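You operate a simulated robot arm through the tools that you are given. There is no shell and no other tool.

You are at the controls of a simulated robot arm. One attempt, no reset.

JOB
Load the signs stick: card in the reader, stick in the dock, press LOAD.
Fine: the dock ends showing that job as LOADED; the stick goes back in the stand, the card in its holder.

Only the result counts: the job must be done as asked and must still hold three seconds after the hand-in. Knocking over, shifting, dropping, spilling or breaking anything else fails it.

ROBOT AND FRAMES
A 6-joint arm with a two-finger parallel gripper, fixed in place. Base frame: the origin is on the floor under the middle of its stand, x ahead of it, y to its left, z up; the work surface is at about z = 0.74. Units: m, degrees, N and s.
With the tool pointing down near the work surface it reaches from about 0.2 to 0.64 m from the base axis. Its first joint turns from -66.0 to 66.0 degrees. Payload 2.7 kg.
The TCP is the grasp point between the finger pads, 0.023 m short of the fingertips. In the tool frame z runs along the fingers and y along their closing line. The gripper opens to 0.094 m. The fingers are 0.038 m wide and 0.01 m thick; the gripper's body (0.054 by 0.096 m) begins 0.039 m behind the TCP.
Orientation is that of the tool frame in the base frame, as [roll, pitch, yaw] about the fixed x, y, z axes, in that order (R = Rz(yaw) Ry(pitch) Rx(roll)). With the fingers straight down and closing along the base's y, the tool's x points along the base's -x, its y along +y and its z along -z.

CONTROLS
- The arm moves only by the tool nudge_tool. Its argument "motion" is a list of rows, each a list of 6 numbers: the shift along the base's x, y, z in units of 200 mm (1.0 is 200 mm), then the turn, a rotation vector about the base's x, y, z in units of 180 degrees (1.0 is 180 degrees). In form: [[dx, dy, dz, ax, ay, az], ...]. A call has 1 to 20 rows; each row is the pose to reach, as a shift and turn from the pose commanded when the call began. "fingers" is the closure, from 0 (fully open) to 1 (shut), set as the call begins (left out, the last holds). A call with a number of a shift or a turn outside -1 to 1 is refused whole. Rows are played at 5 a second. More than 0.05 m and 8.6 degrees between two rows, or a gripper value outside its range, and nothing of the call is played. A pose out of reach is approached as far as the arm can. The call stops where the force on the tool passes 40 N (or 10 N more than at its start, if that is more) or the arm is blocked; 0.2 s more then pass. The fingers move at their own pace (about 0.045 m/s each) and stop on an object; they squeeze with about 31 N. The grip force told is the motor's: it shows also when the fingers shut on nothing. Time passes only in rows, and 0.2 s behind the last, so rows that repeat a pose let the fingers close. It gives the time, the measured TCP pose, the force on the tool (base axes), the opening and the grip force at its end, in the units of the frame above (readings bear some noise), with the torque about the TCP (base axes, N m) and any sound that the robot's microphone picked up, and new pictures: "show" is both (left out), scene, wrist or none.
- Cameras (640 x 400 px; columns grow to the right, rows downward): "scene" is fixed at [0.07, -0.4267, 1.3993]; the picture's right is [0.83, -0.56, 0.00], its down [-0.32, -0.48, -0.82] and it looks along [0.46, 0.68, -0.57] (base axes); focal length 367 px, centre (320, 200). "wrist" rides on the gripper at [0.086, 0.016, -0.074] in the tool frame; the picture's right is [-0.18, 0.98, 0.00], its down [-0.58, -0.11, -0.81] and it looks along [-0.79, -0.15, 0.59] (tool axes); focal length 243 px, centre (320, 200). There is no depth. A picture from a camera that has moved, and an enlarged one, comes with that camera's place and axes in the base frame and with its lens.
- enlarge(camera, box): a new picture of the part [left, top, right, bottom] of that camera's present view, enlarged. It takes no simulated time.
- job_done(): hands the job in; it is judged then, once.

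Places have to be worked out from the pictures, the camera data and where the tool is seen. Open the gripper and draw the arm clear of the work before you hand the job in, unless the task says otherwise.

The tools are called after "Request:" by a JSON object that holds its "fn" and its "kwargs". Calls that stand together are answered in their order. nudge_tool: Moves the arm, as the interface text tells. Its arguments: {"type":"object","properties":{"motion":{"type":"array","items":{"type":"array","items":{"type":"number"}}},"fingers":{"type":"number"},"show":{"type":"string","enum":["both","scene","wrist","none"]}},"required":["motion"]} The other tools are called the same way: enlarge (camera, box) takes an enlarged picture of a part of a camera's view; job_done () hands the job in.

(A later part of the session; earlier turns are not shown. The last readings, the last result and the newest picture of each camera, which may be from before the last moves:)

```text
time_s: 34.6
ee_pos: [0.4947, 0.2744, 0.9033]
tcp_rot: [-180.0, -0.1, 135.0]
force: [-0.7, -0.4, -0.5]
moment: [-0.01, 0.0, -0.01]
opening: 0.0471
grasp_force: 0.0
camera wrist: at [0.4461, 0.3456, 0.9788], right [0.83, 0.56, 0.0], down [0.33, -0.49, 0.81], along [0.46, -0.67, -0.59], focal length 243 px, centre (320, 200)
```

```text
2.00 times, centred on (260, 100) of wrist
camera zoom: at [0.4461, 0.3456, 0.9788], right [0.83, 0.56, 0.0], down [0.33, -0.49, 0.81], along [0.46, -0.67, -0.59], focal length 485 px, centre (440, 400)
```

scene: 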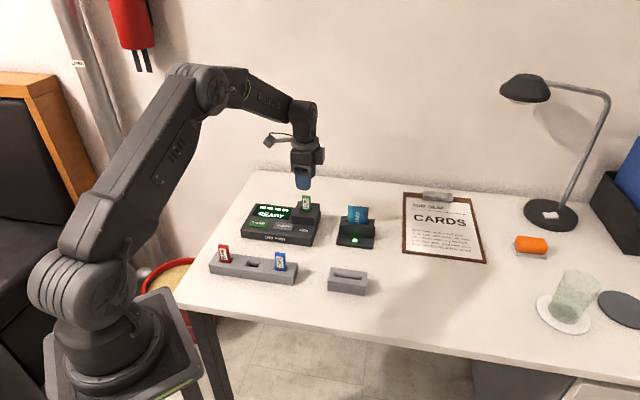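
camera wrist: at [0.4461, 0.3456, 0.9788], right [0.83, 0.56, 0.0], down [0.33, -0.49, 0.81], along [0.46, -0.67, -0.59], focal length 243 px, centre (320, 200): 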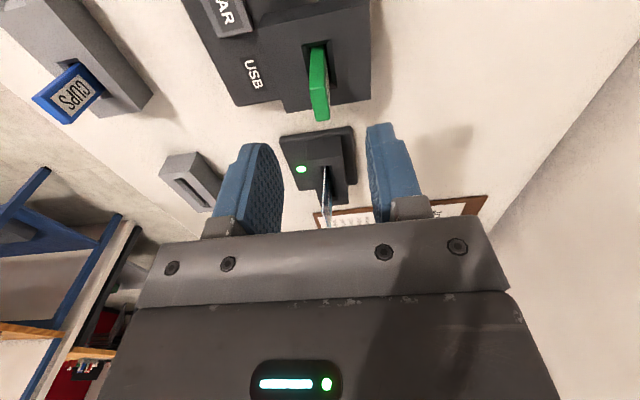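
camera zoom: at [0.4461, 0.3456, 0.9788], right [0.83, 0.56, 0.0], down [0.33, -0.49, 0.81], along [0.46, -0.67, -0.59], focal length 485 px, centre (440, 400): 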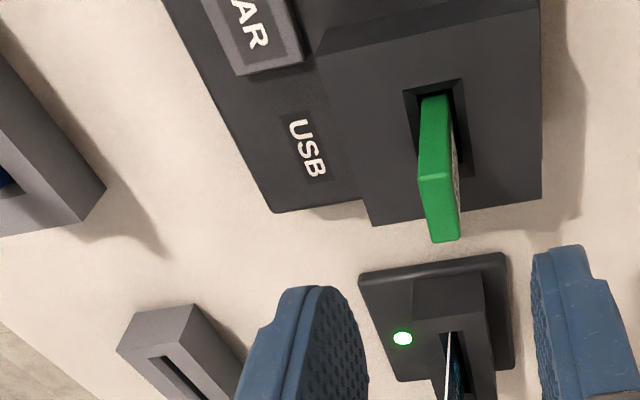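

The stick stands on its own, the dock shows READY, and the card light is green. I close the fingers and move over the LOAD button, estimated at (0.370, 0.317).

Request:
{"fn": "nudge_tool", "kwargs": {"motion": [[-0.1, 0.035, 0, 0, 0, 0], [-0.22, 0.075, 0, 0, 0, 0], [-0.34, 0.115, 0, 0, 0, 0], [-0.46, 0.155, 0, 0, 0, 0], [-0.56, 0.19, 0, 0, 0, 0], [-0.6255, 0.2105, 0, 0, 0, 0], [-0.6255, 0.2105, 0, 0, 0, 0]], "fingers": 1, "show": "both"}}

Request:
{"fn": "enlarge", "kwargs": {"camera": "wrist", "box": [220, 0, 480, 200]}}

Request:
{"fn": "enlarge", "kwargs": {"camera": "scene", "box": [230, 180, 330, 252]}}

```text
time_s: 36.2
ee_pos: [0.371, 0.3162, 0.9043]
tcp_rot: [-179.9, 0.0, 135.0]
force: [0.0, 0.3, 0.6]
moment: [0.0, -0.01, -0.02]
opening: 0.0001
grasp_force: 31.4
camera wrist: at [0.3211, 0.388, 0.9787], right [0.83, 0.56, 0.0], down [0.33, -0.49, 0.81], along [0.46, -0.67, -0.59], focal length 243 px, centre (320, 200)
```

scene: 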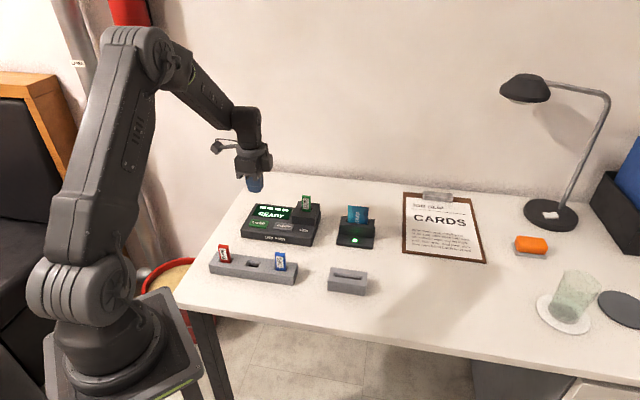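
wrist: 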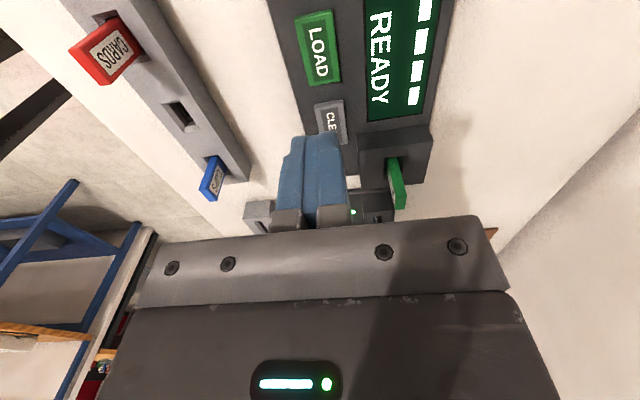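

```text
2.00 times, centred on (350, 100) of wrist
camera zoom: at [0.3211, 0.388, 0.9787], right [0.83, 0.56, 0.0], down [0.33, -0.49, 0.81], along [0.46, -0.67, -0.59], focal length 485 px, centre (260, 400)
```

zoom: 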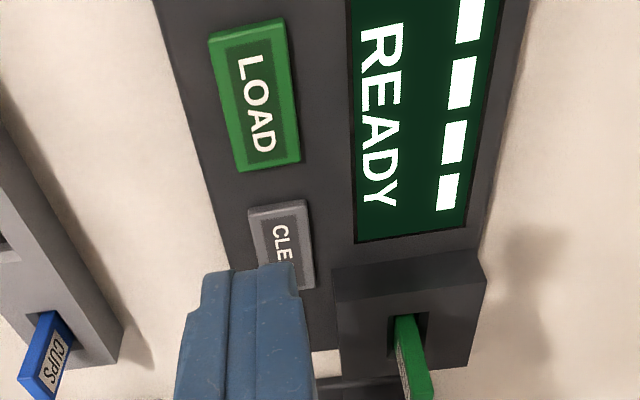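

```text
5.56 times, centred on (280, 216) of scene
camera zoom: at [0.07, -0.4267, 1.3993], right [0.83, -0.56, 0.0], down [-0.32, -0.48, -0.82], along [0.46, 0.68, -0.57], focal length 2038 px, centre (542, 111)
```

zoom: 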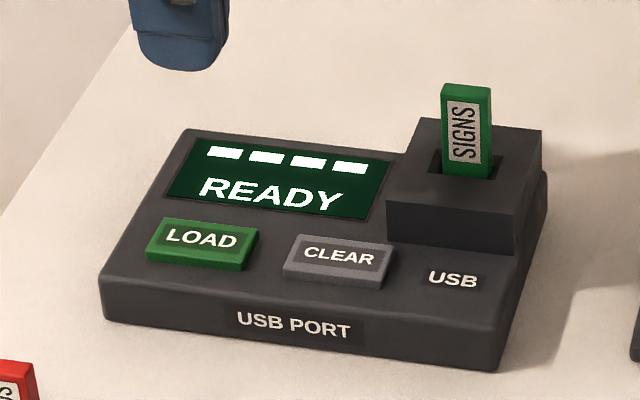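

The LOAD button's centre is 3 mm left of the fingertips along the dock and on line the other way. I correct and lower to just above it.

Request:
{"fn": "nudge_tool", "kwargs": {"motion": [[-0.0105, 0.0105, -0.1, 0, 0, 0], [-0.0105, 0.0105, -0.2, 0, 0, 0], [-0.0105, 0.0105, -0.3, 0, 0, 0], [-0.0105, 0.0105, -0.38, 0, 0, 0], [-0.0105, 0.0105, -0.43, 0, 0, 0], [-0.0105, 0.0105, -0.43, 0, 0, 0]], "show": "both"}}

Request:
{"fn": "enlarge", "kwargs": {"camera": "scene", "box": [230, 180, 330, 252]}}

Request:
{"fn": "enlarge", "kwargs": {"camera": "wrist", "box": [220, 50, 480, 200]}}

```text
time_s: 37.6
ee_pos: [0.37, 0.3174, 0.8179]
tcp_rot: [179.9, 0.0, 135.0]
force: [-1.4, 0.2, -0.3]
moment: [0.0, 0.01, 0.02]
opening: 0.0
grasp_force: 31.6
camera wrist: at [0.3199, 0.3901, 0.8921], right [0.83, 0.56, 0.0], down [0.33, -0.49, 0.81], along [0.46, -0.67, -0.59], focal length 243 px, centre (320, 200)
```

scene: 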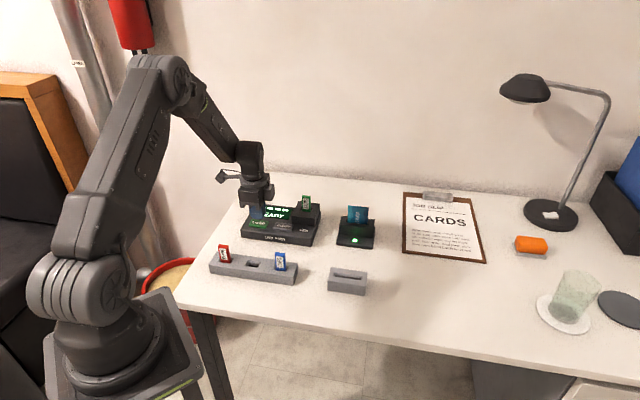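
wrist: 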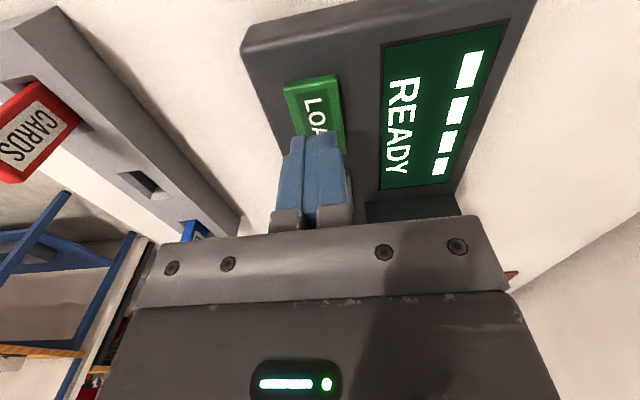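

```text
5.56 times, centred on (280, 216) of scene
camera zoom: at [0.07, -0.4267, 1.3993], right [0.83, -0.56, 0.0], down [-0.32, -0.48, -0.82], along [0.46, 0.68, -0.57], focal length 2038 px, centre (542, 111)
```

zoom: 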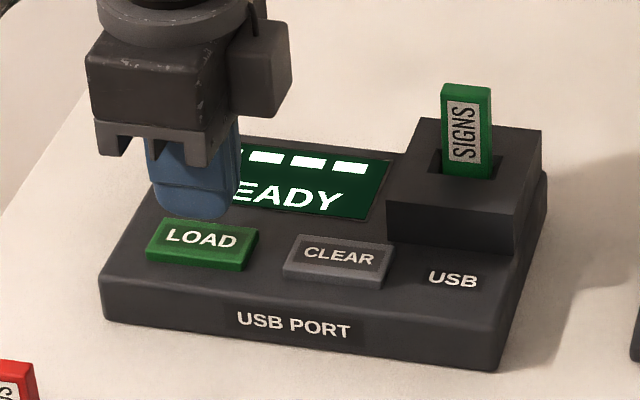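

```text
2.46 times, centred on (350, 125) of wrist
camera zoom: at [0.3199, 0.3901, 0.8921], right [0.83, 0.56, 0.0], down [0.33, -0.49, 0.81], along [0.46, -0.67, -0.59], focal length 597 px, centre (246, 385)
```

zoom: 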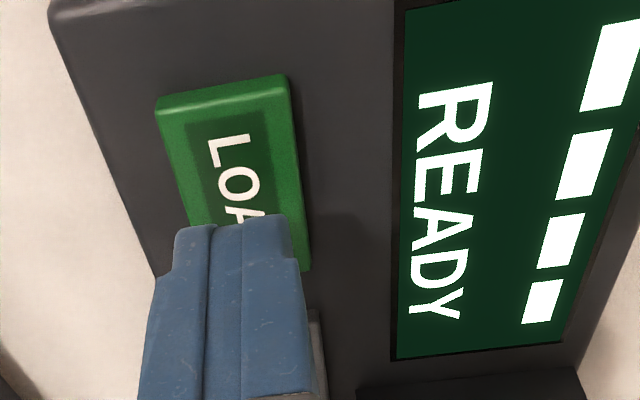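

The closed fingertips are over LOAD and clear of CLEAR. I press down in small steps.

Request:
{"fn": "nudge_tool", "kwargs": {"motion": [[0, 0, -0.03, 0, 0, 0], [0, 0, -0.055, 0, 0, 0], [0, 0, -0.07, 0, 0, 0], [0, 0, -0.08, 0, 0, 0], [0, 0, -0.09, 0, 0, 0]], "show": "scene"}}

Request:
{"fn": "enlarge", "kwargs": {"camera": "scene", "box": [230, 180, 330, 252]}}

```text
time_s: 38.8
ee_pos: [0.3681, 0.3189, 0.8014]
tcp_rot: [180.0, -0.1, 134.9]
force: [0.8, -0.3, -0.3]
moment: [0.04, -0.01, 0.03]
opening: 0.0
grasp_force: 31.2
```

scene: 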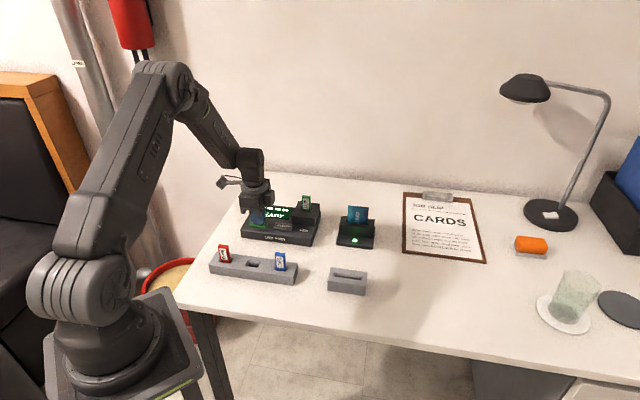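

```text
5.56 times, centred on (280, 216) of scene
camera zoom: at [0.07, -0.4267, 1.3993], right [0.83, -0.56, 0.0], down [-0.32, -0.48, -0.82], along [0.46, 0.68, -0.57], focal length 2038 px, centre (542, 111)
```

zoom: 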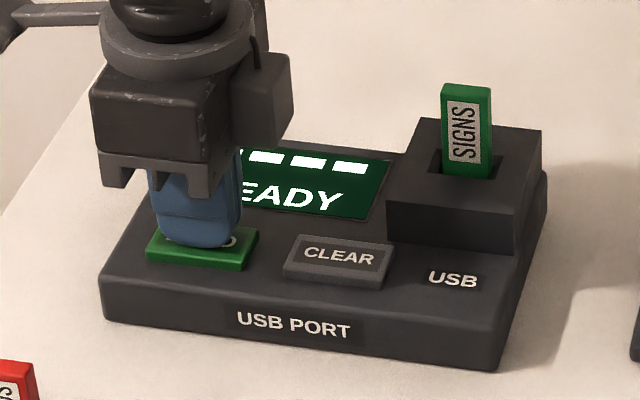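

There is no contact yet, with the tips at about z 0.777. I keep going in 1 mm steps.

Request:
{"fn": "nudge_tool", "kwargs": {"motion": [[0, 0, -0.006, 0, 0, 0], [0, 0, -0.012, 0, 0, 0], [0, 0, -0.018, 0, 0, 0], [0, 0, -0.024, 0, 0, 0]], "show": "scene"}}

Request:
{"fn": "enlarge", "kwargs": {"camera": "scene", "box": [230, 180, 330, 252]}}

```text
time_s: 39.8
ee_pos: [0.3689, 0.3194, 0.7958]
tcp_rot: [-180.0, 0.0, 135.0]
force: [1.5, -0.5, 0.4]
moment: [0.0, -0.01, 0.01]
opening: 0.0
grasp_force: 30.7
heard: click
```

scene: 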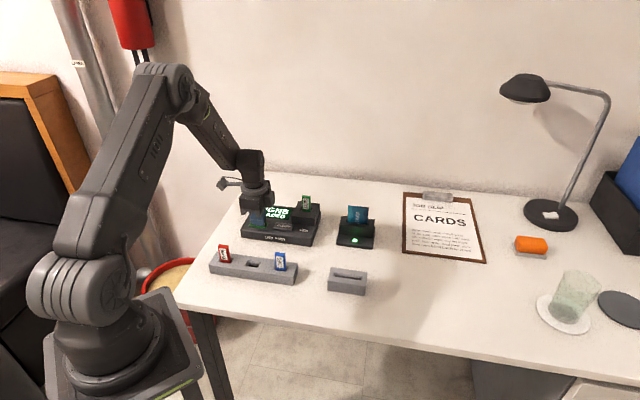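

```text
5.56 times, centred on (280, 216) of scene
camera zoom: at [0.07, -0.4267, 1.3993], right [0.83, -0.56, 0.0], down [-0.32, -0.48, -0.82], along [0.46, 0.68, -0.57], focal length 2038 px, centre (542, 111)
```

zoom: 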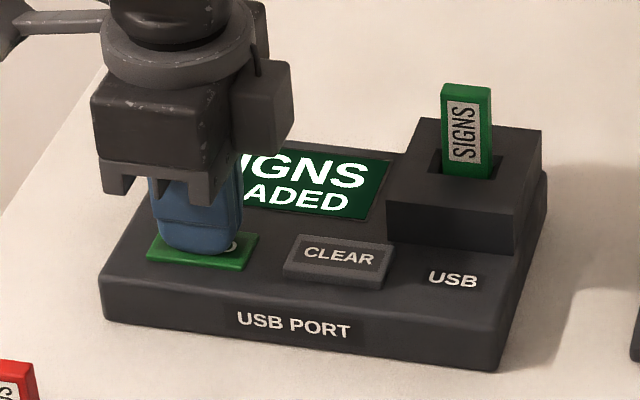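

A click was heard and the dock now shows SIGNS LOADED. I lift straight off the button and check the display.

Request:
{"fn": "nudge_tool", "kwargs": {"motion": [[0, 0, 0.05, 0, 0, 0], [0, 0, 0.18, 0, 0, 0], [0, 0, 0.34, 0, 0, 0], [0, 0, 0.48, 0, 0, 0], [0, 0, 0.544, 0, 0, 0], [0, 0, 0.544, 0, 0, 0]], "show": "both"}}

Request:
{"fn": "enlarge", "kwargs": {"camera": "scene", "box": [230, 180, 330, 252]}}

```text
time_s: 41.2
ee_pos: [0.3677, 0.3187, 0.9037]
tcp_rot: [-180.0, 0.0, 135.1]
force: [0.1, 0.6, -0.1]
moment: [-0.01, 0.0, 0.01]
opening: 0.0001
grasp_force: 31.2
camera wrist: at [0.3191, 0.3901, 0.9782], right [0.83, 0.56, 0.0], down [0.33, -0.49, 0.81], along [0.46, -0.67, -0.59], focal length 243 px, centre (320, 200)
```

scene: 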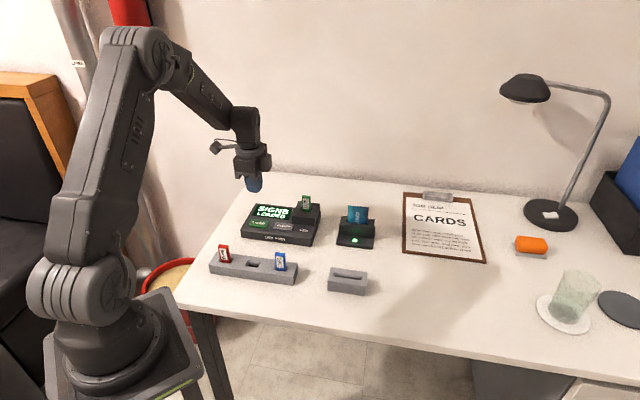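
wrist: 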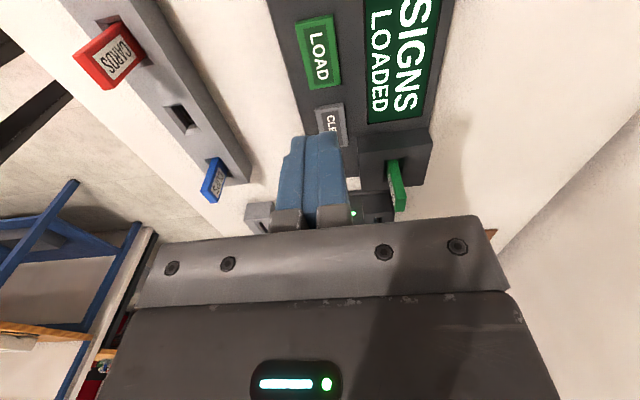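

```text
5.56 times, centred on (280, 216) of scene
camera zoom: at [0.07, -0.4267, 1.3993], right [0.83, -0.56, 0.0], down [-0.32, -0.48, -0.82], along [0.46, 0.68, -0.57], focal length 2038 px, centre (542, 111)
```

zoom: 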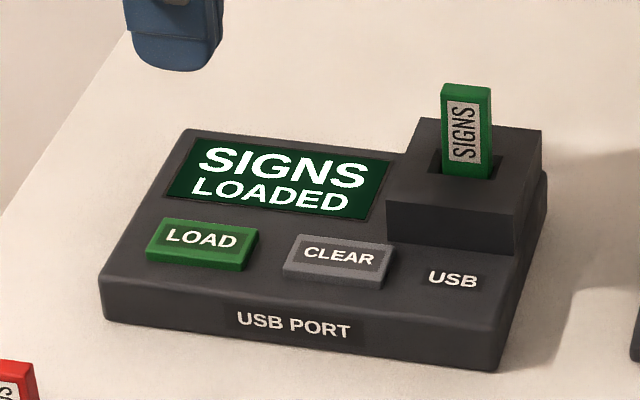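

SIGNS LOADED stays on the display. I go back above the stick with the fingers opening on the way.

Request:
{"fn": "nudge_tool", "kwargs": {"motion": [[0.1, -0.035, 0, 0, 0, 0], [0.22, -0.075, 0, 0, 0, 0], [0.34, -0.118, 0, 0, 0, 0], [0.46, -0.16, 0, 0, 0, 0], [0.57, -0.198, 0, 0, 0, 0], [0.636, -0.221, 0, 0, 0, 0], [0.636, -0.221, 0, 0, 0, 0]], "fingers": 0.5, "show": "both"}}

Request:
{"fn": "enlarge", "kwargs": {"camera": "wrist", "box": [260, 10, 380, 130]}}

```text
time_s: 42.8
ee_pos: [0.4959, 0.2745, 0.9048]
tcp_rot: [-180.0, 0.0, 135.0]
force: [0.0, 0.8, 0.0]
moment: [-0.01, 0.0, 0.02]
opening: 0.047
grasp_force: 0.0
camera wrist: at [0.4462, 0.346, 0.9782], right [0.82, 0.57, 0.0], down [0.33, -0.49, 0.81], along [0.46, -0.67, -0.59], focal length 243 px, centre (320, 200)
```

scene: 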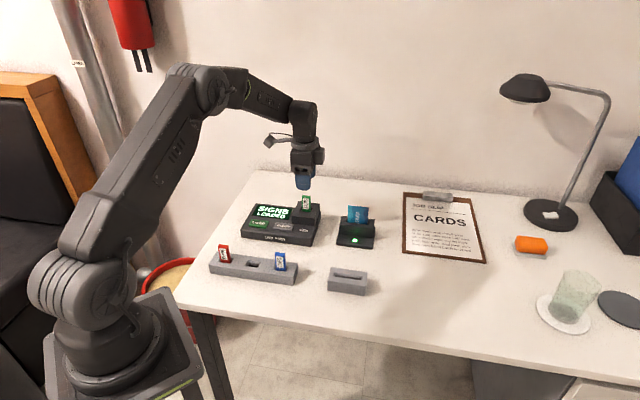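
wrist: 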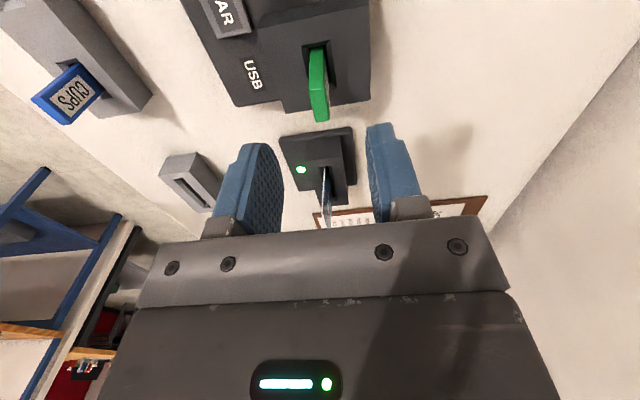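

```text
3.33 times, centred on (320, 70) of wrist
camera zoom: at [0.4462, 0.346, 0.9782], right [0.82, 0.57, 0.0], down [0.33, -0.49, 0.81], along [0.46, -0.67, -0.59], focal length 809 px, centre (320, 633)
```

zoom: 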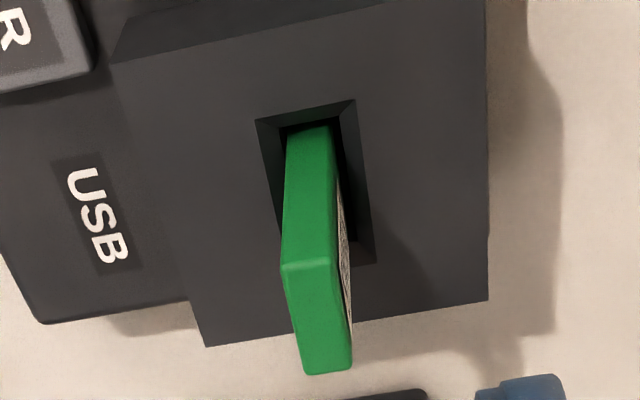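

The stick is right under the gripper's centre. I lower around it to the same grip height, z≈0.832.

Request:
{"fn": "nudge_tool", "kwargs": {"motion": [[0, 0, -0.08, 0, 0, 0], [0, 0, -0.16, 0, 0, 0], [0, 0, -0.24, 0, 0, 0], [0, 0, -0.31, 0, 0, 0], [0, 0, -0.355, 0, 0, 0], [0, 0, -0.355, 0, 0, 0]], "show": "wrist"}}

Request:
{"fn": "nudge_tool", "kwargs": {"motion": [[0, 0, 0, 0, 0, 0], [0, 0, 0, 0, 0, 0], [0, 0, 0, 0, 0, 0], [0, 0, 0, 0, 0, 0], [0, 0, 0, 0, 0, 0]], "fingers": 1, "show": "both"}}

```text
time_s: 44.2
ee_pos: [0.4955, 0.2744, 0.8321]
tcp_rot: [180.0, 0.0, 135.0]
force: [0.5, -0.2, 0.5]
moment: [0.01, 0.01, -0.02]
opening: 0.0468
grasp_force: 0.0
camera wrist: at [0.4465, 0.3459, 0.9074], right [0.83, 0.56, 0.0], down [0.33, -0.49, 0.81], along [0.46, -0.67, -0.59], focal length 243 px, centre (320, 200)
```

wrist: 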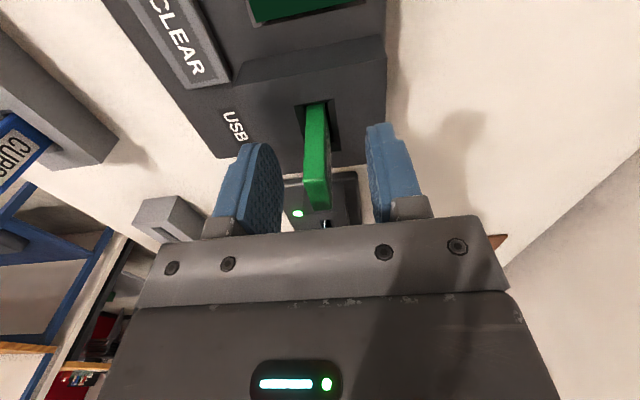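

```text
time_s: 45.4
ee_pos: [0.4964, 0.2753, 0.8333]
tcp_rot: [179.9, 0.0, 135.0]
force: [-0.1, -0.1, 0.6]
moment: [0.0, -0.02, 0.02]
opening: 0.0088
grasp_force: 31.0
camera wrist: at [0.4465, 0.3459, 0.9077], right [0.83, 0.56, 0.0], down [0.33, -0.49, 0.81], along [0.46, -0.67, -0.59], focal length 243 px, centre (320, 200)
```

scene: 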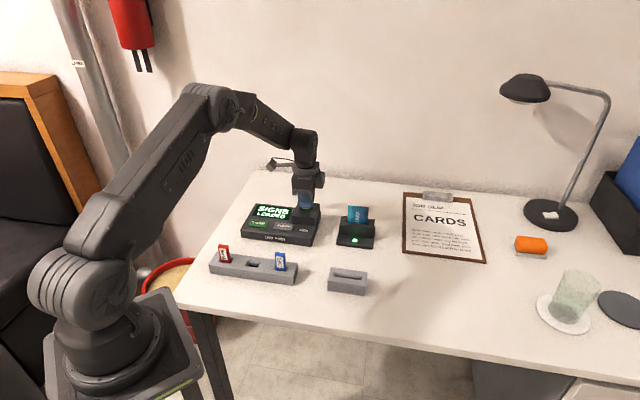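
wrist: 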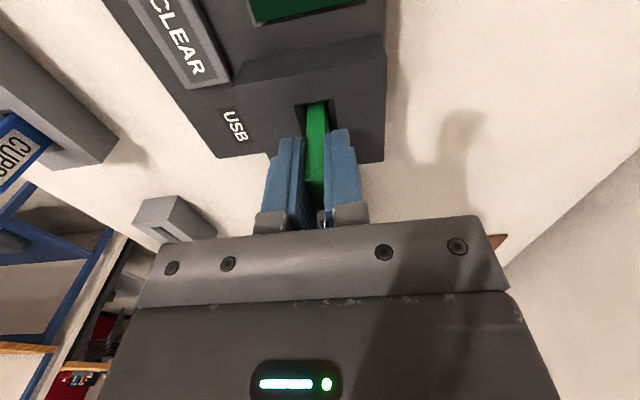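

The stick is gripped again at 8.8 mm. I pull it straight up out of the dock.

Request:
{"fn": "nudge_tool", "kwargs": {"motion": [[0, 0, 0.04, 0, 0, 0], [0, 0, 0.1, 0, 0, 0], [0, 0, 0.18, 0, 0, 0], [0, 0, 0.28, 0, 0, 0], [0, 0, 0.38, 0, 0, 0], [0, 0, 0.47, 0, 0, 0], [0, 0, 0.47, 0, 0, 0]], "show": "both"}}

Request:
{"fn": "enlarge", "kwargs": {"camera": "scene", "box": [230, 160, 330, 252]}}

Request:
{"fn": "enlarge", "kwargs": {"camera": "wrist", "box": [240, 30, 400, 200]}}

```text
time_s: 47.0
ee_pos: [0.4971, 0.2741, 0.9266]
tcp_rot: [-180.0, 0.0, 135.1]
force: [-0.2, 0.3, -0.3]
moment: [0.02, -0.04, 0.01]
opening: 0.0087
grasp_force: 31.2
camera wrist: at [0.4464, 0.3461, 1.0012], right [0.83, 0.56, 0.0], down [0.33, -0.49, 0.81], along [0.46, -0.67, -0.59], focal length 243 px, centre (320, 200)
```

scene: 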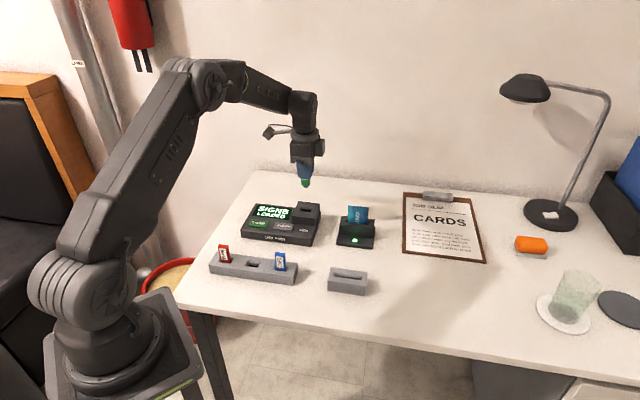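
wrist: 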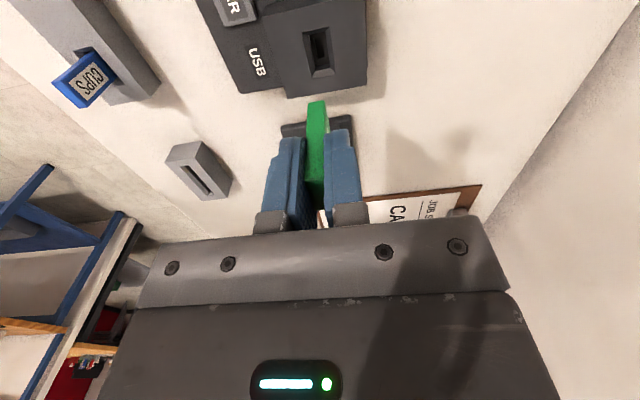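

```text
4.35 times, centred on (280, 206) of scene
camera zoom: at [0.07, -0.4267, 1.3993], right [0.83, -0.56, 0.0], down [-0.32, -0.48, -0.82], along [0.46, 0.68, -0.57], focal length 1595 px, centre (494, 174)
```

zoom: 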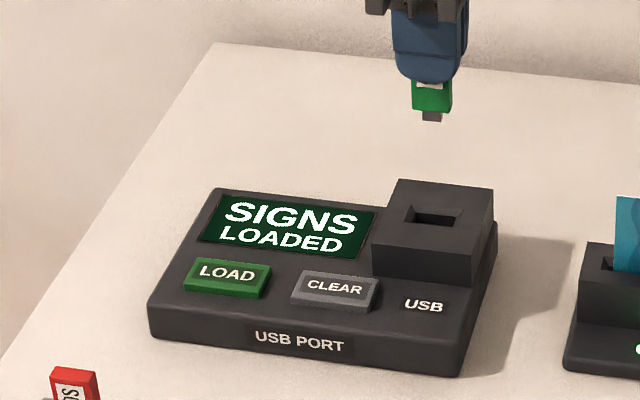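

```text
2.35 times, centred on (320, 115) of wrist
camera zoom: at [0.4464, 0.3461, 1.0012], right [0.83, 0.56, 0.0], down [0.33, -0.49, 0.81], along [0.46, -0.67, -0.59], focal length 571 px, centre (320, 400)
```

zoom: 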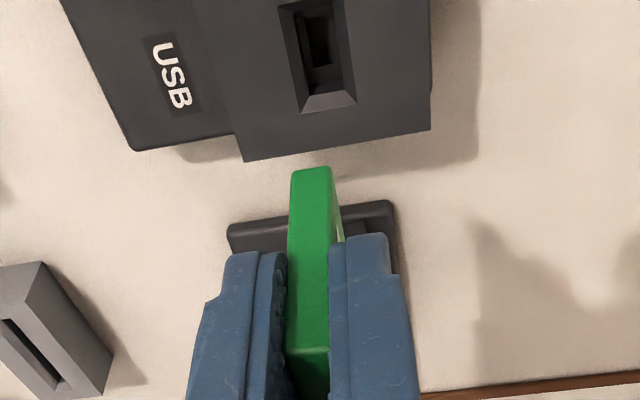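

The stick is out and the display still says SIGNS LOADED. I carry it back toward its slot in the stand.

Request:
{"fn": "nudge_tool", "kwargs": {"motion": [[-0.1, -0.04, 0, 0, 0, 0], [-0.23, -0.094, 0, 0, 0, 0], [-0.37, -0.15, 0, 0, 0, 0], [-0.51, -0.208, 0, 0, 0, 0], [-0.65, -0.265, 0, 0, 0, 0], [-0.79, -0.322, 0, 0, 0, 0], [-0.92, -0.375, 0, 0, 0, 0], [-1.0, -0.4085, 0, 0, 0, 0], [-1.0, -0.4085, 0, 0, 0, 0]], "show": "wrist"}}

Request:
{"fn": "nudge_tool", "kwargs": {"motion": [[-0.028, -0.01, -0.06, 0, 0, 0], [-0.028, -0.01, -0.14, 0, 0, 0], [-0.028, -0.01, -0.22, 0, 0, 0], [-0.028, -0.01, -0.28, 0, 0, 0], [-0.028, -0.01, -0.28, 0, 0, 0]], "show": "both"}}

Request:
{"fn": "enlarge", "kwargs": {"camera": "wrist", "box": [260, 0, 380, 130]}}

Request:
{"fn": "enlarge", "kwargs": {"camera": "scene", "box": [205, 210, 301, 290]}}

```text
time_s: 49.0
ee_pos: [0.2946, 0.1932, 0.9272]
tcp_rot: [180.0, 0.0, 135.0]
force: [-0.5, 0.4, -0.5]
moment: [-0.01, 0.01, 0.01]
opening: 0.0089
grasp_force: 30.7
camera wrist: at [0.2457, 0.2643, 1.0012], right [0.83, 0.56, 0.0], down [0.33, -0.49, 0.81], along [0.46, -0.67, -0.59], focal length 243 px, centre (320, 200)
```

wrist: 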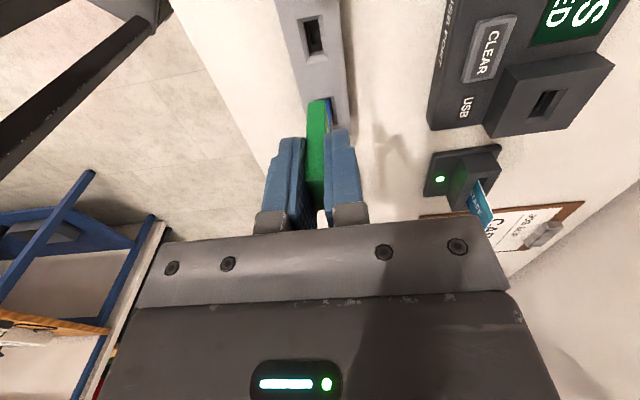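

```text
time_s: 50.2
ee_pos: [0.2909, 0.1918, 0.8701]
tcp_rot: [179.9, 0.0, 135.0]
force: [0.1, -0.2, -0.2]
moment: [-0.03, -0.02, 0.0]
opening: 0.0087
grasp_force: 30.6
camera wrist: at [0.2413, 0.2628, 0.945], right [0.83, 0.56, 0.0], down [0.33, -0.49, 0.81], along [0.46, -0.67, -0.59], focal length 243 px, centre (320, 200)
```

scene: 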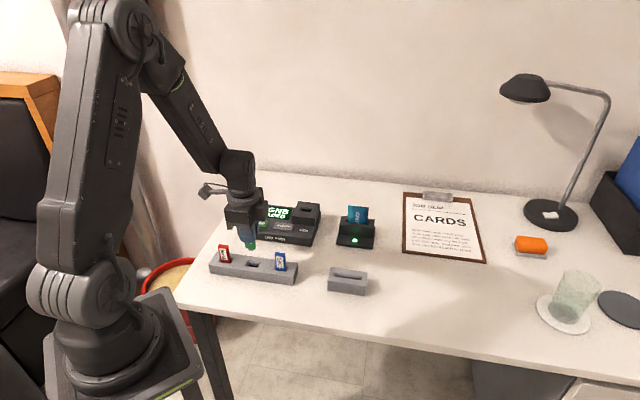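
wrist: 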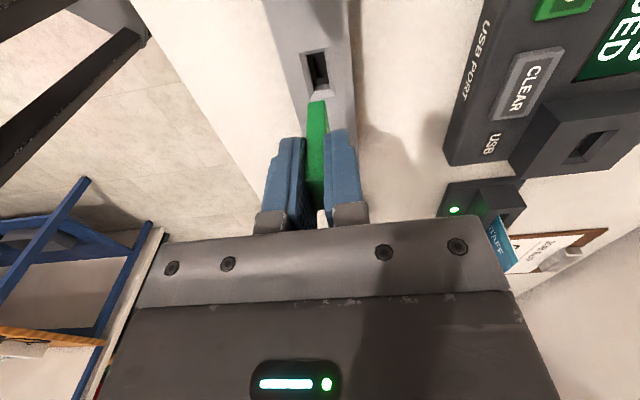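

```text
3.08 times, centred on (320, 65) of wrist
camera zoom: at [0.2413, 0.2628, 0.945], right [0.83, 0.56, 0.0], down [0.33, -0.49, 0.81], along [0.46, -0.67, -0.59], focal length 746 px, centre (320, 615)
```

zoom: 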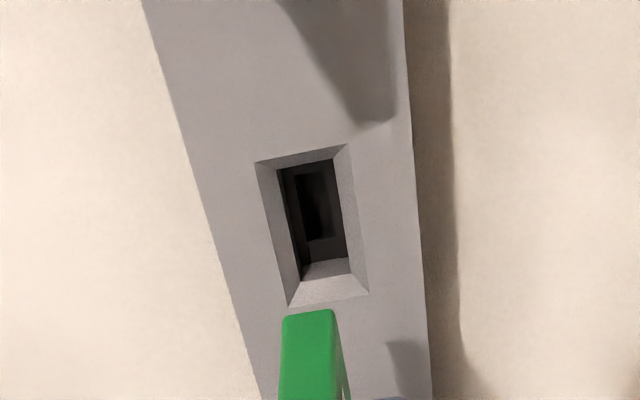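

```text
5.00 times, centred on (253, 250) of scene
camera zoom: at [0.07, -0.4267, 1.3993], right [0.83, -0.56, 0.0], down [-0.32, -0.48, -0.82], along [0.46, 0.68, -0.57], focal length 1834 px, centre (655, -50)
```

zoom: 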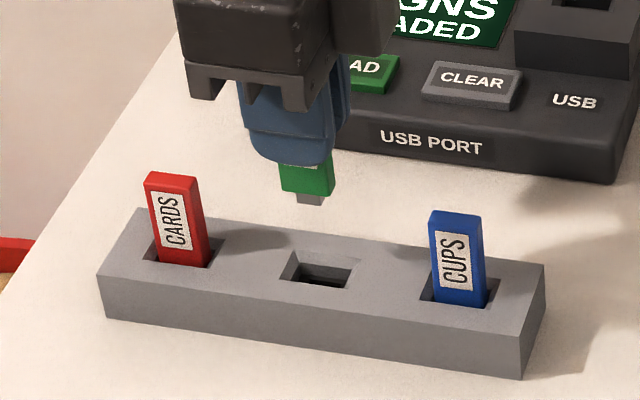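

The slot centre is within 1 mm of the stick. I make the small correction and lower it slowly into the stand.

Request:
{"fn": "nudge_tool", "kwargs": {"motion": [[-0.006, -0.001, -0.06, 0, 0, 0], [-0.006, -0.001, -0.12, 0, 0, 0], [-0.006, -0.001, -0.17, 0, 0, 0], [-0.006, -0.001, -0.2, 0, 0, 0], [-0.006, -0.001, -0.2, 0, 0, 0]], "show": "both"}}

Request:
{"fn": "enlarge", "kwargs": {"camera": "wrist", "box": [260, 40, 380, 170]}}

Request:
{"fn": "enlarge", "kwargs": {"camera": "scene", "box": [205, 210, 301, 290]}}

```text
time_s: 51.4
ee_pos: [0.2892, 0.1903, 0.8313]
tcp_rot: [180.0, 0.0, 135.1]
force: [-0.6, -0.2, 0.0]
moment: [0.01, 0.0, -0.01]
opening: 0.0087
grasp_force: 30.8
camera wrist: at [0.2398, 0.2624, 0.9053], right [0.83, 0.56, 0.0], down [0.33, -0.49, 0.81], along [0.46, -0.67, -0.59], focal length 243 px, centre (320, 200)
```

scene: 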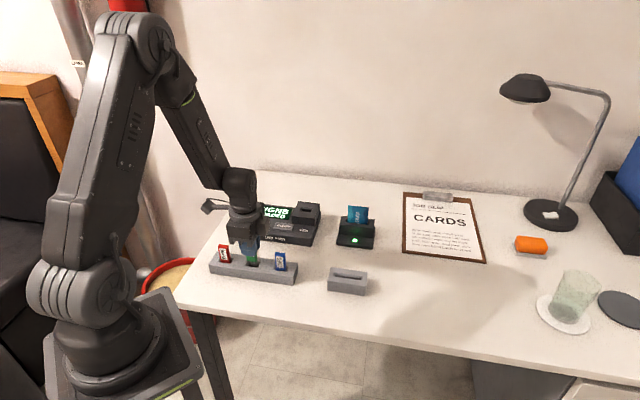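
wrist: 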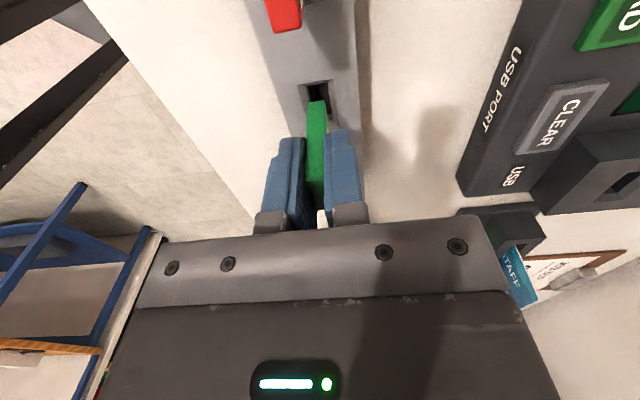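

```text
3.08 times, centred on (320, 105) of wrist
camera zoom: at [0.2398, 0.2624, 0.9053], right [0.83, 0.56, 0.0], down [0.33, -0.49, 0.81], along [0.46, -0.67, -0.59], focal length 746 px, centre (320, 492)
```

zoom: 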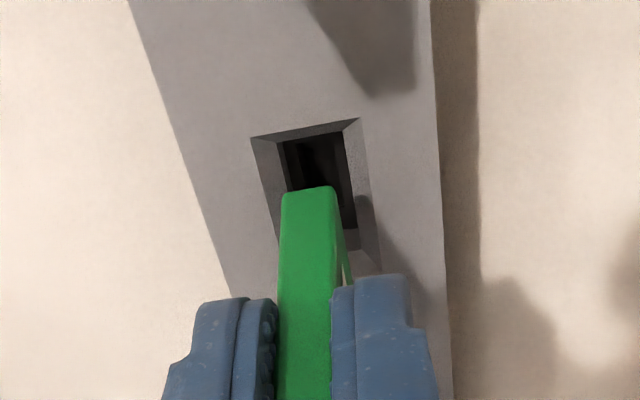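

```text
5.00 times, centred on (253, 250) of scene
camera zoom: at [0.07, -0.4267, 1.3993], right [0.83, -0.56, 0.0], down [-0.32, -0.48, -0.82], along [0.46, 0.68, -0.57], focal length 1834 px, centre (655, -50)
```

zoom: 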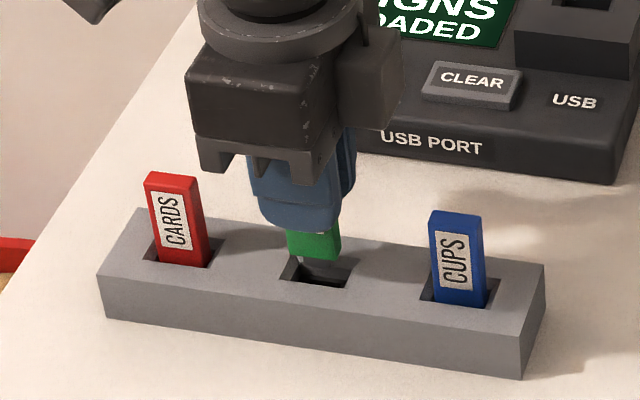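

The stick is still lined up and touching nothing. I lower it the remaining 23 mm slowly.

Request:
{"fn": "nudge_tool", "kwargs": {"motion": [[-0.0007, 0.003, -0.02, 0, 0, 0], [-0.0007, 0.003, -0.04, 0, 0, 0], [-0.0007, 0.003, -0.06, 0, 0, 0], [-0.0007, 0.003, -0.08, 0, 0, 0], [-0.0007, 0.003, -0.1, 0, 0, 0], [-0.0007, 0.003, -0.112, 0, 0, 0], [-0.0007, 0.003, -0.112, 0, 0, 0]], "show": "both"}}

Request:
{"fn": "enlarge", "kwargs": {"camera": "scene", "box": [205, 210, 301, 290]}}

```text
time_s: 53.0
ee_pos: [0.2911, 0.1917, 0.808]
tcp_rot: [-180.0, 0.0, 134.9]
force: [-0.1, -0.1, 0.2]
moment: [0.02, -0.03, -0.03]
opening: 0.0085
grasp_force: 30.7
camera wrist: at [0.2395, 0.2626, 0.8827], right [0.83, 0.56, 0.0], down [0.33, -0.49, 0.81], along [0.46, -0.67, -0.59], focal length 243 px, centre (320, 200)
```

scene: 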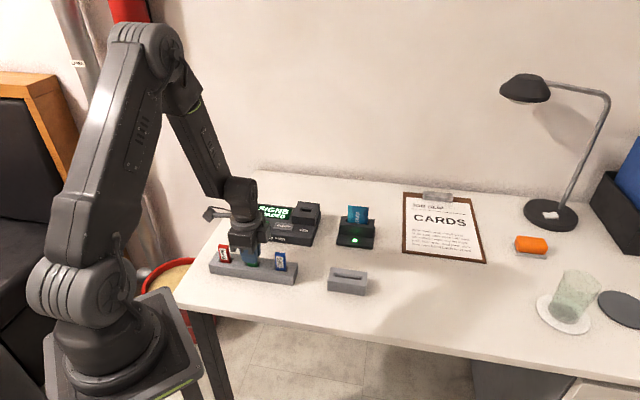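
wrist: 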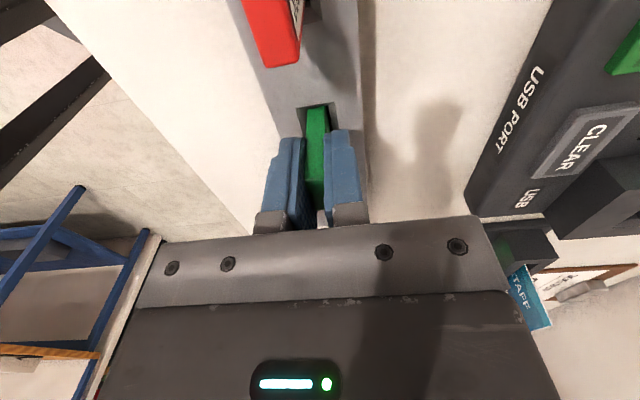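

```text
5.00 times, centred on (253, 250) of scene
camera zoom: at [0.07, -0.4267, 1.3993], right [0.83, -0.56, 0.0], down [-0.32, -0.48, -0.82], along [0.46, 0.68, -0.57], focal length 1834 px, centre (655, -50)
```

zoom: 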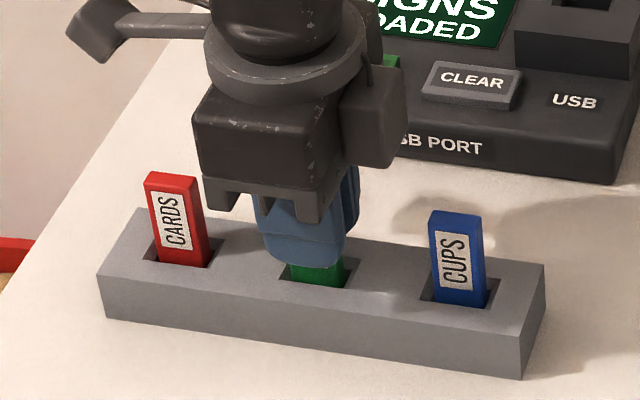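

No contact yet at z≈0.8086. I lower in 0.8 mm steps until it touches down.

Request:
{"fn": "nudge_tool", "kwargs": {"motion": [[0, 0, -0.004, 0, 0, 0], [0, 0, -0.008, 0, 0, 0], [0, 0, -0.01, 0, 0, 0], [0, 0, -0.01, 0, 0, 0]], "show": "none"}}

```text
time_s: 54.0
ee_pos: [0.2899, 0.192, 0.8074]
tcp_rot: [-180.0, -0.1, 135.0]
force: [-1.7, -1.7, 13.7]
moment: [-0.1, 0.1, 0.0]
opening: 0.0085
grasp_force: 31.3
```

Contact at 13.7 N, so the stick rests on the slot floor. I ease off and release it.

Request:
{"fn": "nudge_tool", "kwargs": {"motion": [[0, 0, 0.004, 0, 0, 0], [0, 0, 0.004, 0, 0, 0]], "show": "none"}}

Request:
{"fn": "nudge_tool", "kwargs": {"motion": [[0, 0, 0, 0, 0, 0], [0, 0, 0, 0, 0, 0], [0, 0, 0, 0, 0, 0], [0, 0, 0, 0, 0, 0], [0, 0, 0, 0, 0, 0]], "fingers": 0.35, "show": "both"}}

```text
time_s: 54.6
ee_pos: [0.2889, 0.1916, 0.8074]
tcp_rot: [-179.9, 0.0, 135.0]
force: [-0.8, 0.9, 0.4]
moment: [-0.02, -0.01, 0.0]
opening: 0.0088
grasp_force: 31.2
```

```text
time_s: 55.8
ee_pos: [0.2895, 0.1905, 0.8076]
tcp_rot: [180.0, 0.0, 135.0]
force: [-0.7, 0.5, -0.6]
moment: [-0.01, 0.01, -0.01]
opening: 0.0612
grasp_force: 0.1
camera wrist: at [0.2395, 0.2627, 0.8819], right [0.83, 0.56, 0.0], down [0.33, -0.49, 0.81], along [0.46, -0.67, -0.59], focal length 243 px, centre (320, 200)
```

scene: 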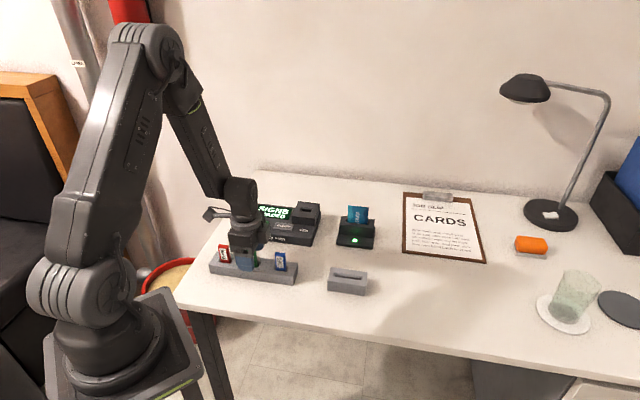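
wrist: 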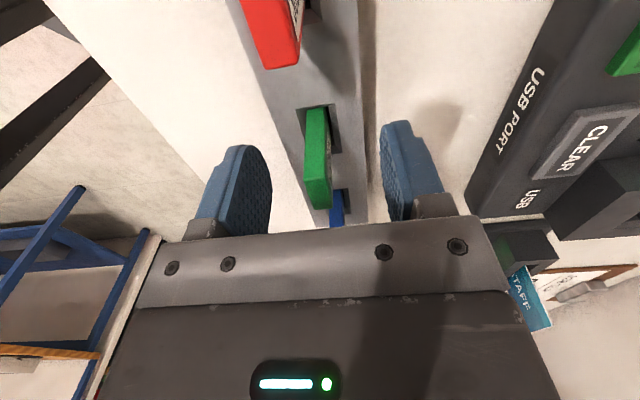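

The stick stands in its slot. I lift clear and start toward the card in the reader.

Request:
{"fn": "nudge_tool", "kwargs": {"motion": [[0, 0, 0.08, 0, 0, 0], [0, 0, 0.22, 0, 0, 0], [0, 0, 0.4, 0, 0, 0], [0, 0, 0.58, 0, 0, 0], [0.1, -0.01, 0.65, 0, 0, 0], [0.3, -0.03, 0.65, 0, 0, 0], [0.5, -0.05, 0.65, 0, 0, 0], [0.7, -0.07, 0.65, 0, 0, 0], [0.88, -0.086, 0.65, 0, 0, 0], [0.95, -0.093, 0.65, 0, 0, 0], [0.95, -0.093, 0.65, 0, 0, 0]], "show": "both"}}

Request:
{"fn": "enlarge", "kwargs": {"camera": "scene", "box": [205, 180, 325, 290]}}

```text
time_s: 58.2
ee_pos: [0.4796, 0.1728, 0.9379]
tcp_rot: [180.0, 0.0, 135.0]
force: [0.5, 0.6, 0.0]
moment: [-0.01, -0.02, 0.02]
opening: 0.0612
grasp_force: 0.0
camera wrist: at [0.4297, 0.2438, 1.0118], right [0.83, 0.56, 0.0], down [0.33, -0.49, 0.81], along [0.46, -0.67, -0.59], focal length 243 px, centre (320, 200)
```

scene: 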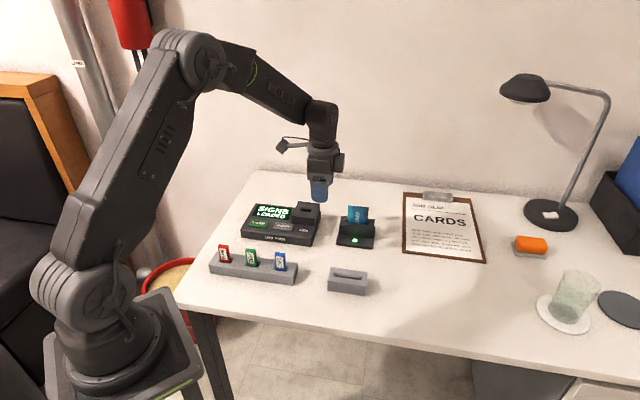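
wrist: 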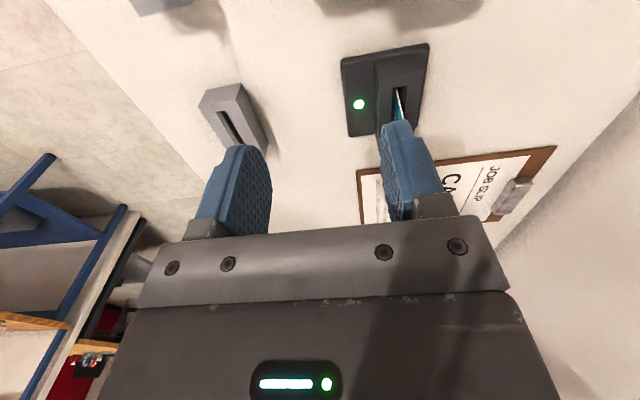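

```text
3.64 times, centred on (265, 235) of scene
camera zoom: at [0.07, -0.4267, 1.3993], right [0.83, -0.56, 0.0], down [-0.32, -0.48, -0.82], along [0.46, 0.68, -0.57], focal length 1334 px, centre (520, 73)
```

zoom: 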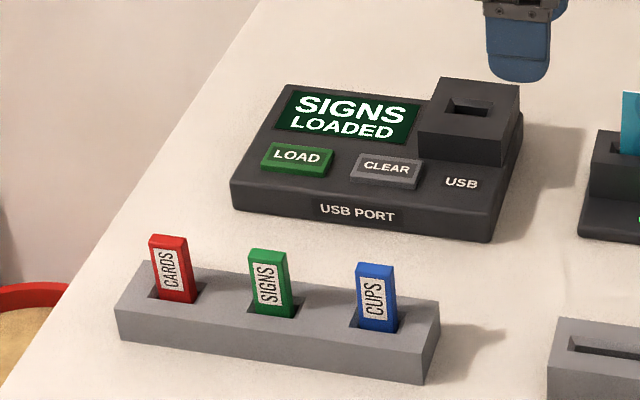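

The SIGNS stick is back in the stand and the dock still shows SIGNS LOADED. I move above the card in the reader.

Request:
{"fn": "nudge_tool", "kwargs": {"motion": [[0.12, -0.012, 0, 0, 0, 0], [0.25, -0.024, 0, 0, 0, 0], [0.38, -0.037, -0.05, 0, 0, 0], [0.49, -0.048, -0.12, 0, 0, 0], [0.541, -0.053, -0.19, 0, 0, 0], [0.541, -0.053, -0.22, 0, 0, 0], [0.541, -0.053, -0.22, 0, 0, 0]], "show": "both"}}

Request:
{"fn": "enlarge", "kwargs": {"camera": "wrist", "box": [220, 0, 420, 200]}}

```text
time_s: 59.8
ee_pos: [0.5865, 0.1609, 0.8936]
tcp_rot: [-179.9, 0.1, 135.1]
force: [-0.1, 0.9, 0.1]
moment: [0.01, -0.01, 0.0]
opening: 0.0611
grasp_force: 0.1
camera wrist: at [0.5374, 0.2332, 0.9676], right [0.83, 0.56, 0.0], down [0.33, -0.49, 0.81], along [0.46, -0.67, -0.59], focal length 243 px, centre (320, 200)
```

scene: 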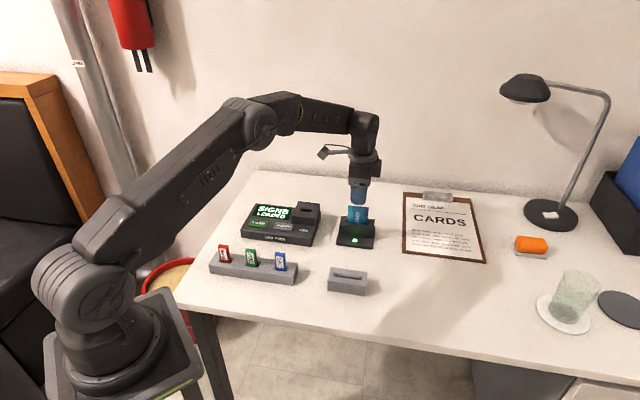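
wrist: 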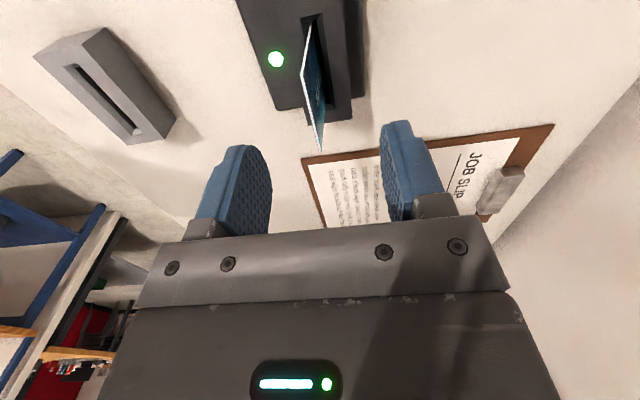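

```text
2.00 times, centred on (320, 100) of wrist
camera zoom: at [0.5374, 0.2332, 0.9676], right [0.83, 0.56, 0.0], down [0.33, -0.49, 0.81], along [0.46, -0.67, -0.59], focal length 485 px, centre (320, 400)
```

zoom: 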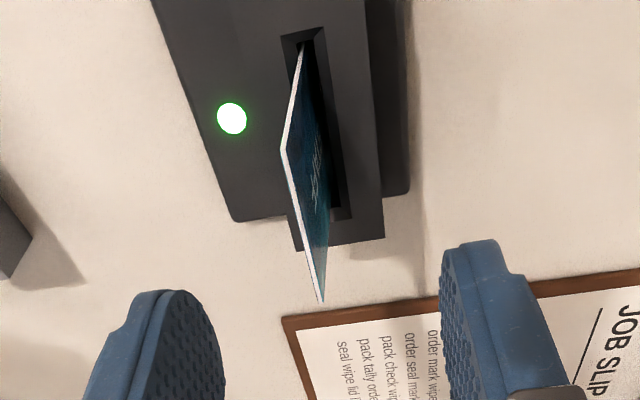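

The card leans about 4 mm toward the robot. Closing at the pose where I released it will stand it upright again. I lower to that height, z≈0.825.

Request:
{"fn": "nudge_tool", "kwargs": {"motion": [[0, 0, -0.08, 0, 0, 0], [0, 0, -0.16, 0, 0, 0], [0, 0, -0.24, 0, 0, 0], [0, 0, -0.3, 0, 0, 0], [0, 0, -0.34, 0, 0, 0], [0, 0, -0.34, 0, 0, 0]], "show": "wrist"}}

Request:
{"fn": "nudge_tool", "kwargs": {"motion": [[0, 0, 0, 0, 0, 0], [0, 0, 0, 0, 0, 0], [0, 0, 0, 0, 0, 0], [0, 0, 0, 0, 0, 0], [0, 0, 0, 0, 0, 0], [0, 0, 0, 0, 0, 0]], "fingers": 1, "show": "both"}}

Request:
{"fn": "enlarge", "kwargs": {"camera": "wrist", "box": [220, 20, 420, 200]}}

```text
time_s: 61.2
ee_pos: [0.5858, 0.162, 0.8252]
tcp_rot: [-179.9, 0.1, 135.0]
force: [0.3, 0.7, 0.2]
moment: [-0.01, 0.02, -0.03]
opening: 0.0609
grasp_force: 0.0
camera wrist: at [0.5373, 0.2336, 0.8999], right [0.83, 0.56, 0.0], down [0.33, -0.49, 0.81], along [0.46, -0.67, -0.59], focal length 243 px, centre (320, 200)
```

wrist: 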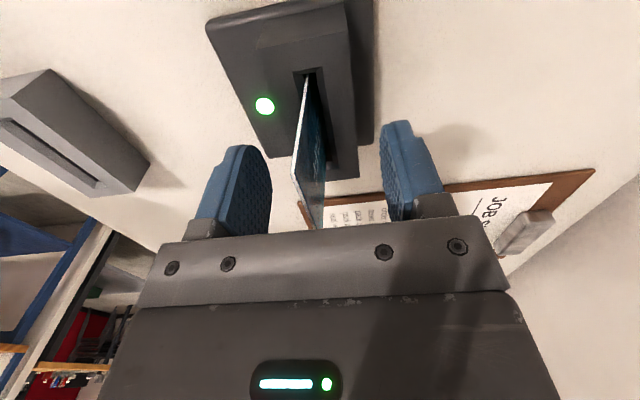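

```text
time_s: 62.6
ee_pos: [0.5866, 0.162, 0.8251]
tcp_rot: [180.0, 0.0, 134.9]
force: [-0.1, 0.8, 0.4]
moment: [-0.02, -0.01, -0.01]
opening: 0.0008
grasp_force: 30.8
camera wrist: at [0.5372, 0.2336, 0.9], right [0.83, 0.56, 0.0], down [0.33, -0.49, 0.81], along [0.46, -0.67, -0.59], focal length 243 px, centre (320, 200)
```

scene: 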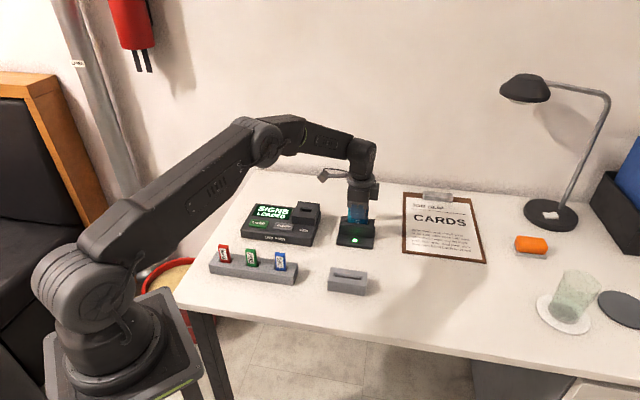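
wrist: 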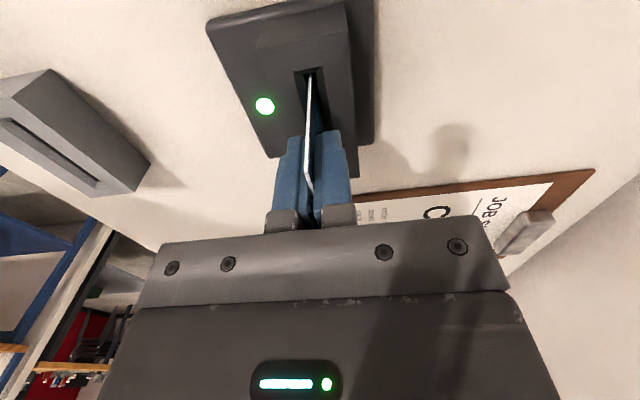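

```text
2.22 times, centred on (320, 110) of wrist
camera zoom: at [0.5372, 0.2336, 0.9], right [0.83, 0.56, 0.0], down [0.33, -0.49, 0.81], along [0.46, -0.67, -0.59], focal length 539 px, centre (320, 400)
```

zoom: 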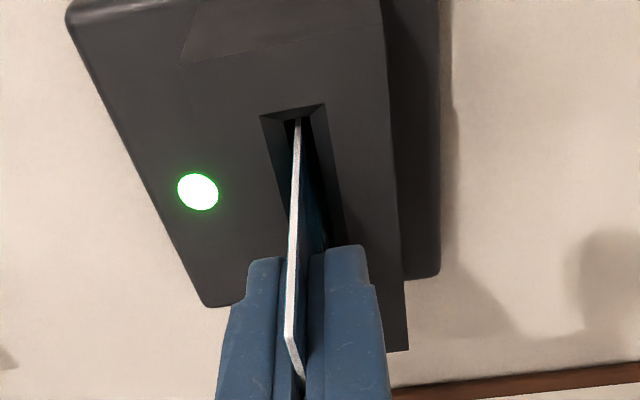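

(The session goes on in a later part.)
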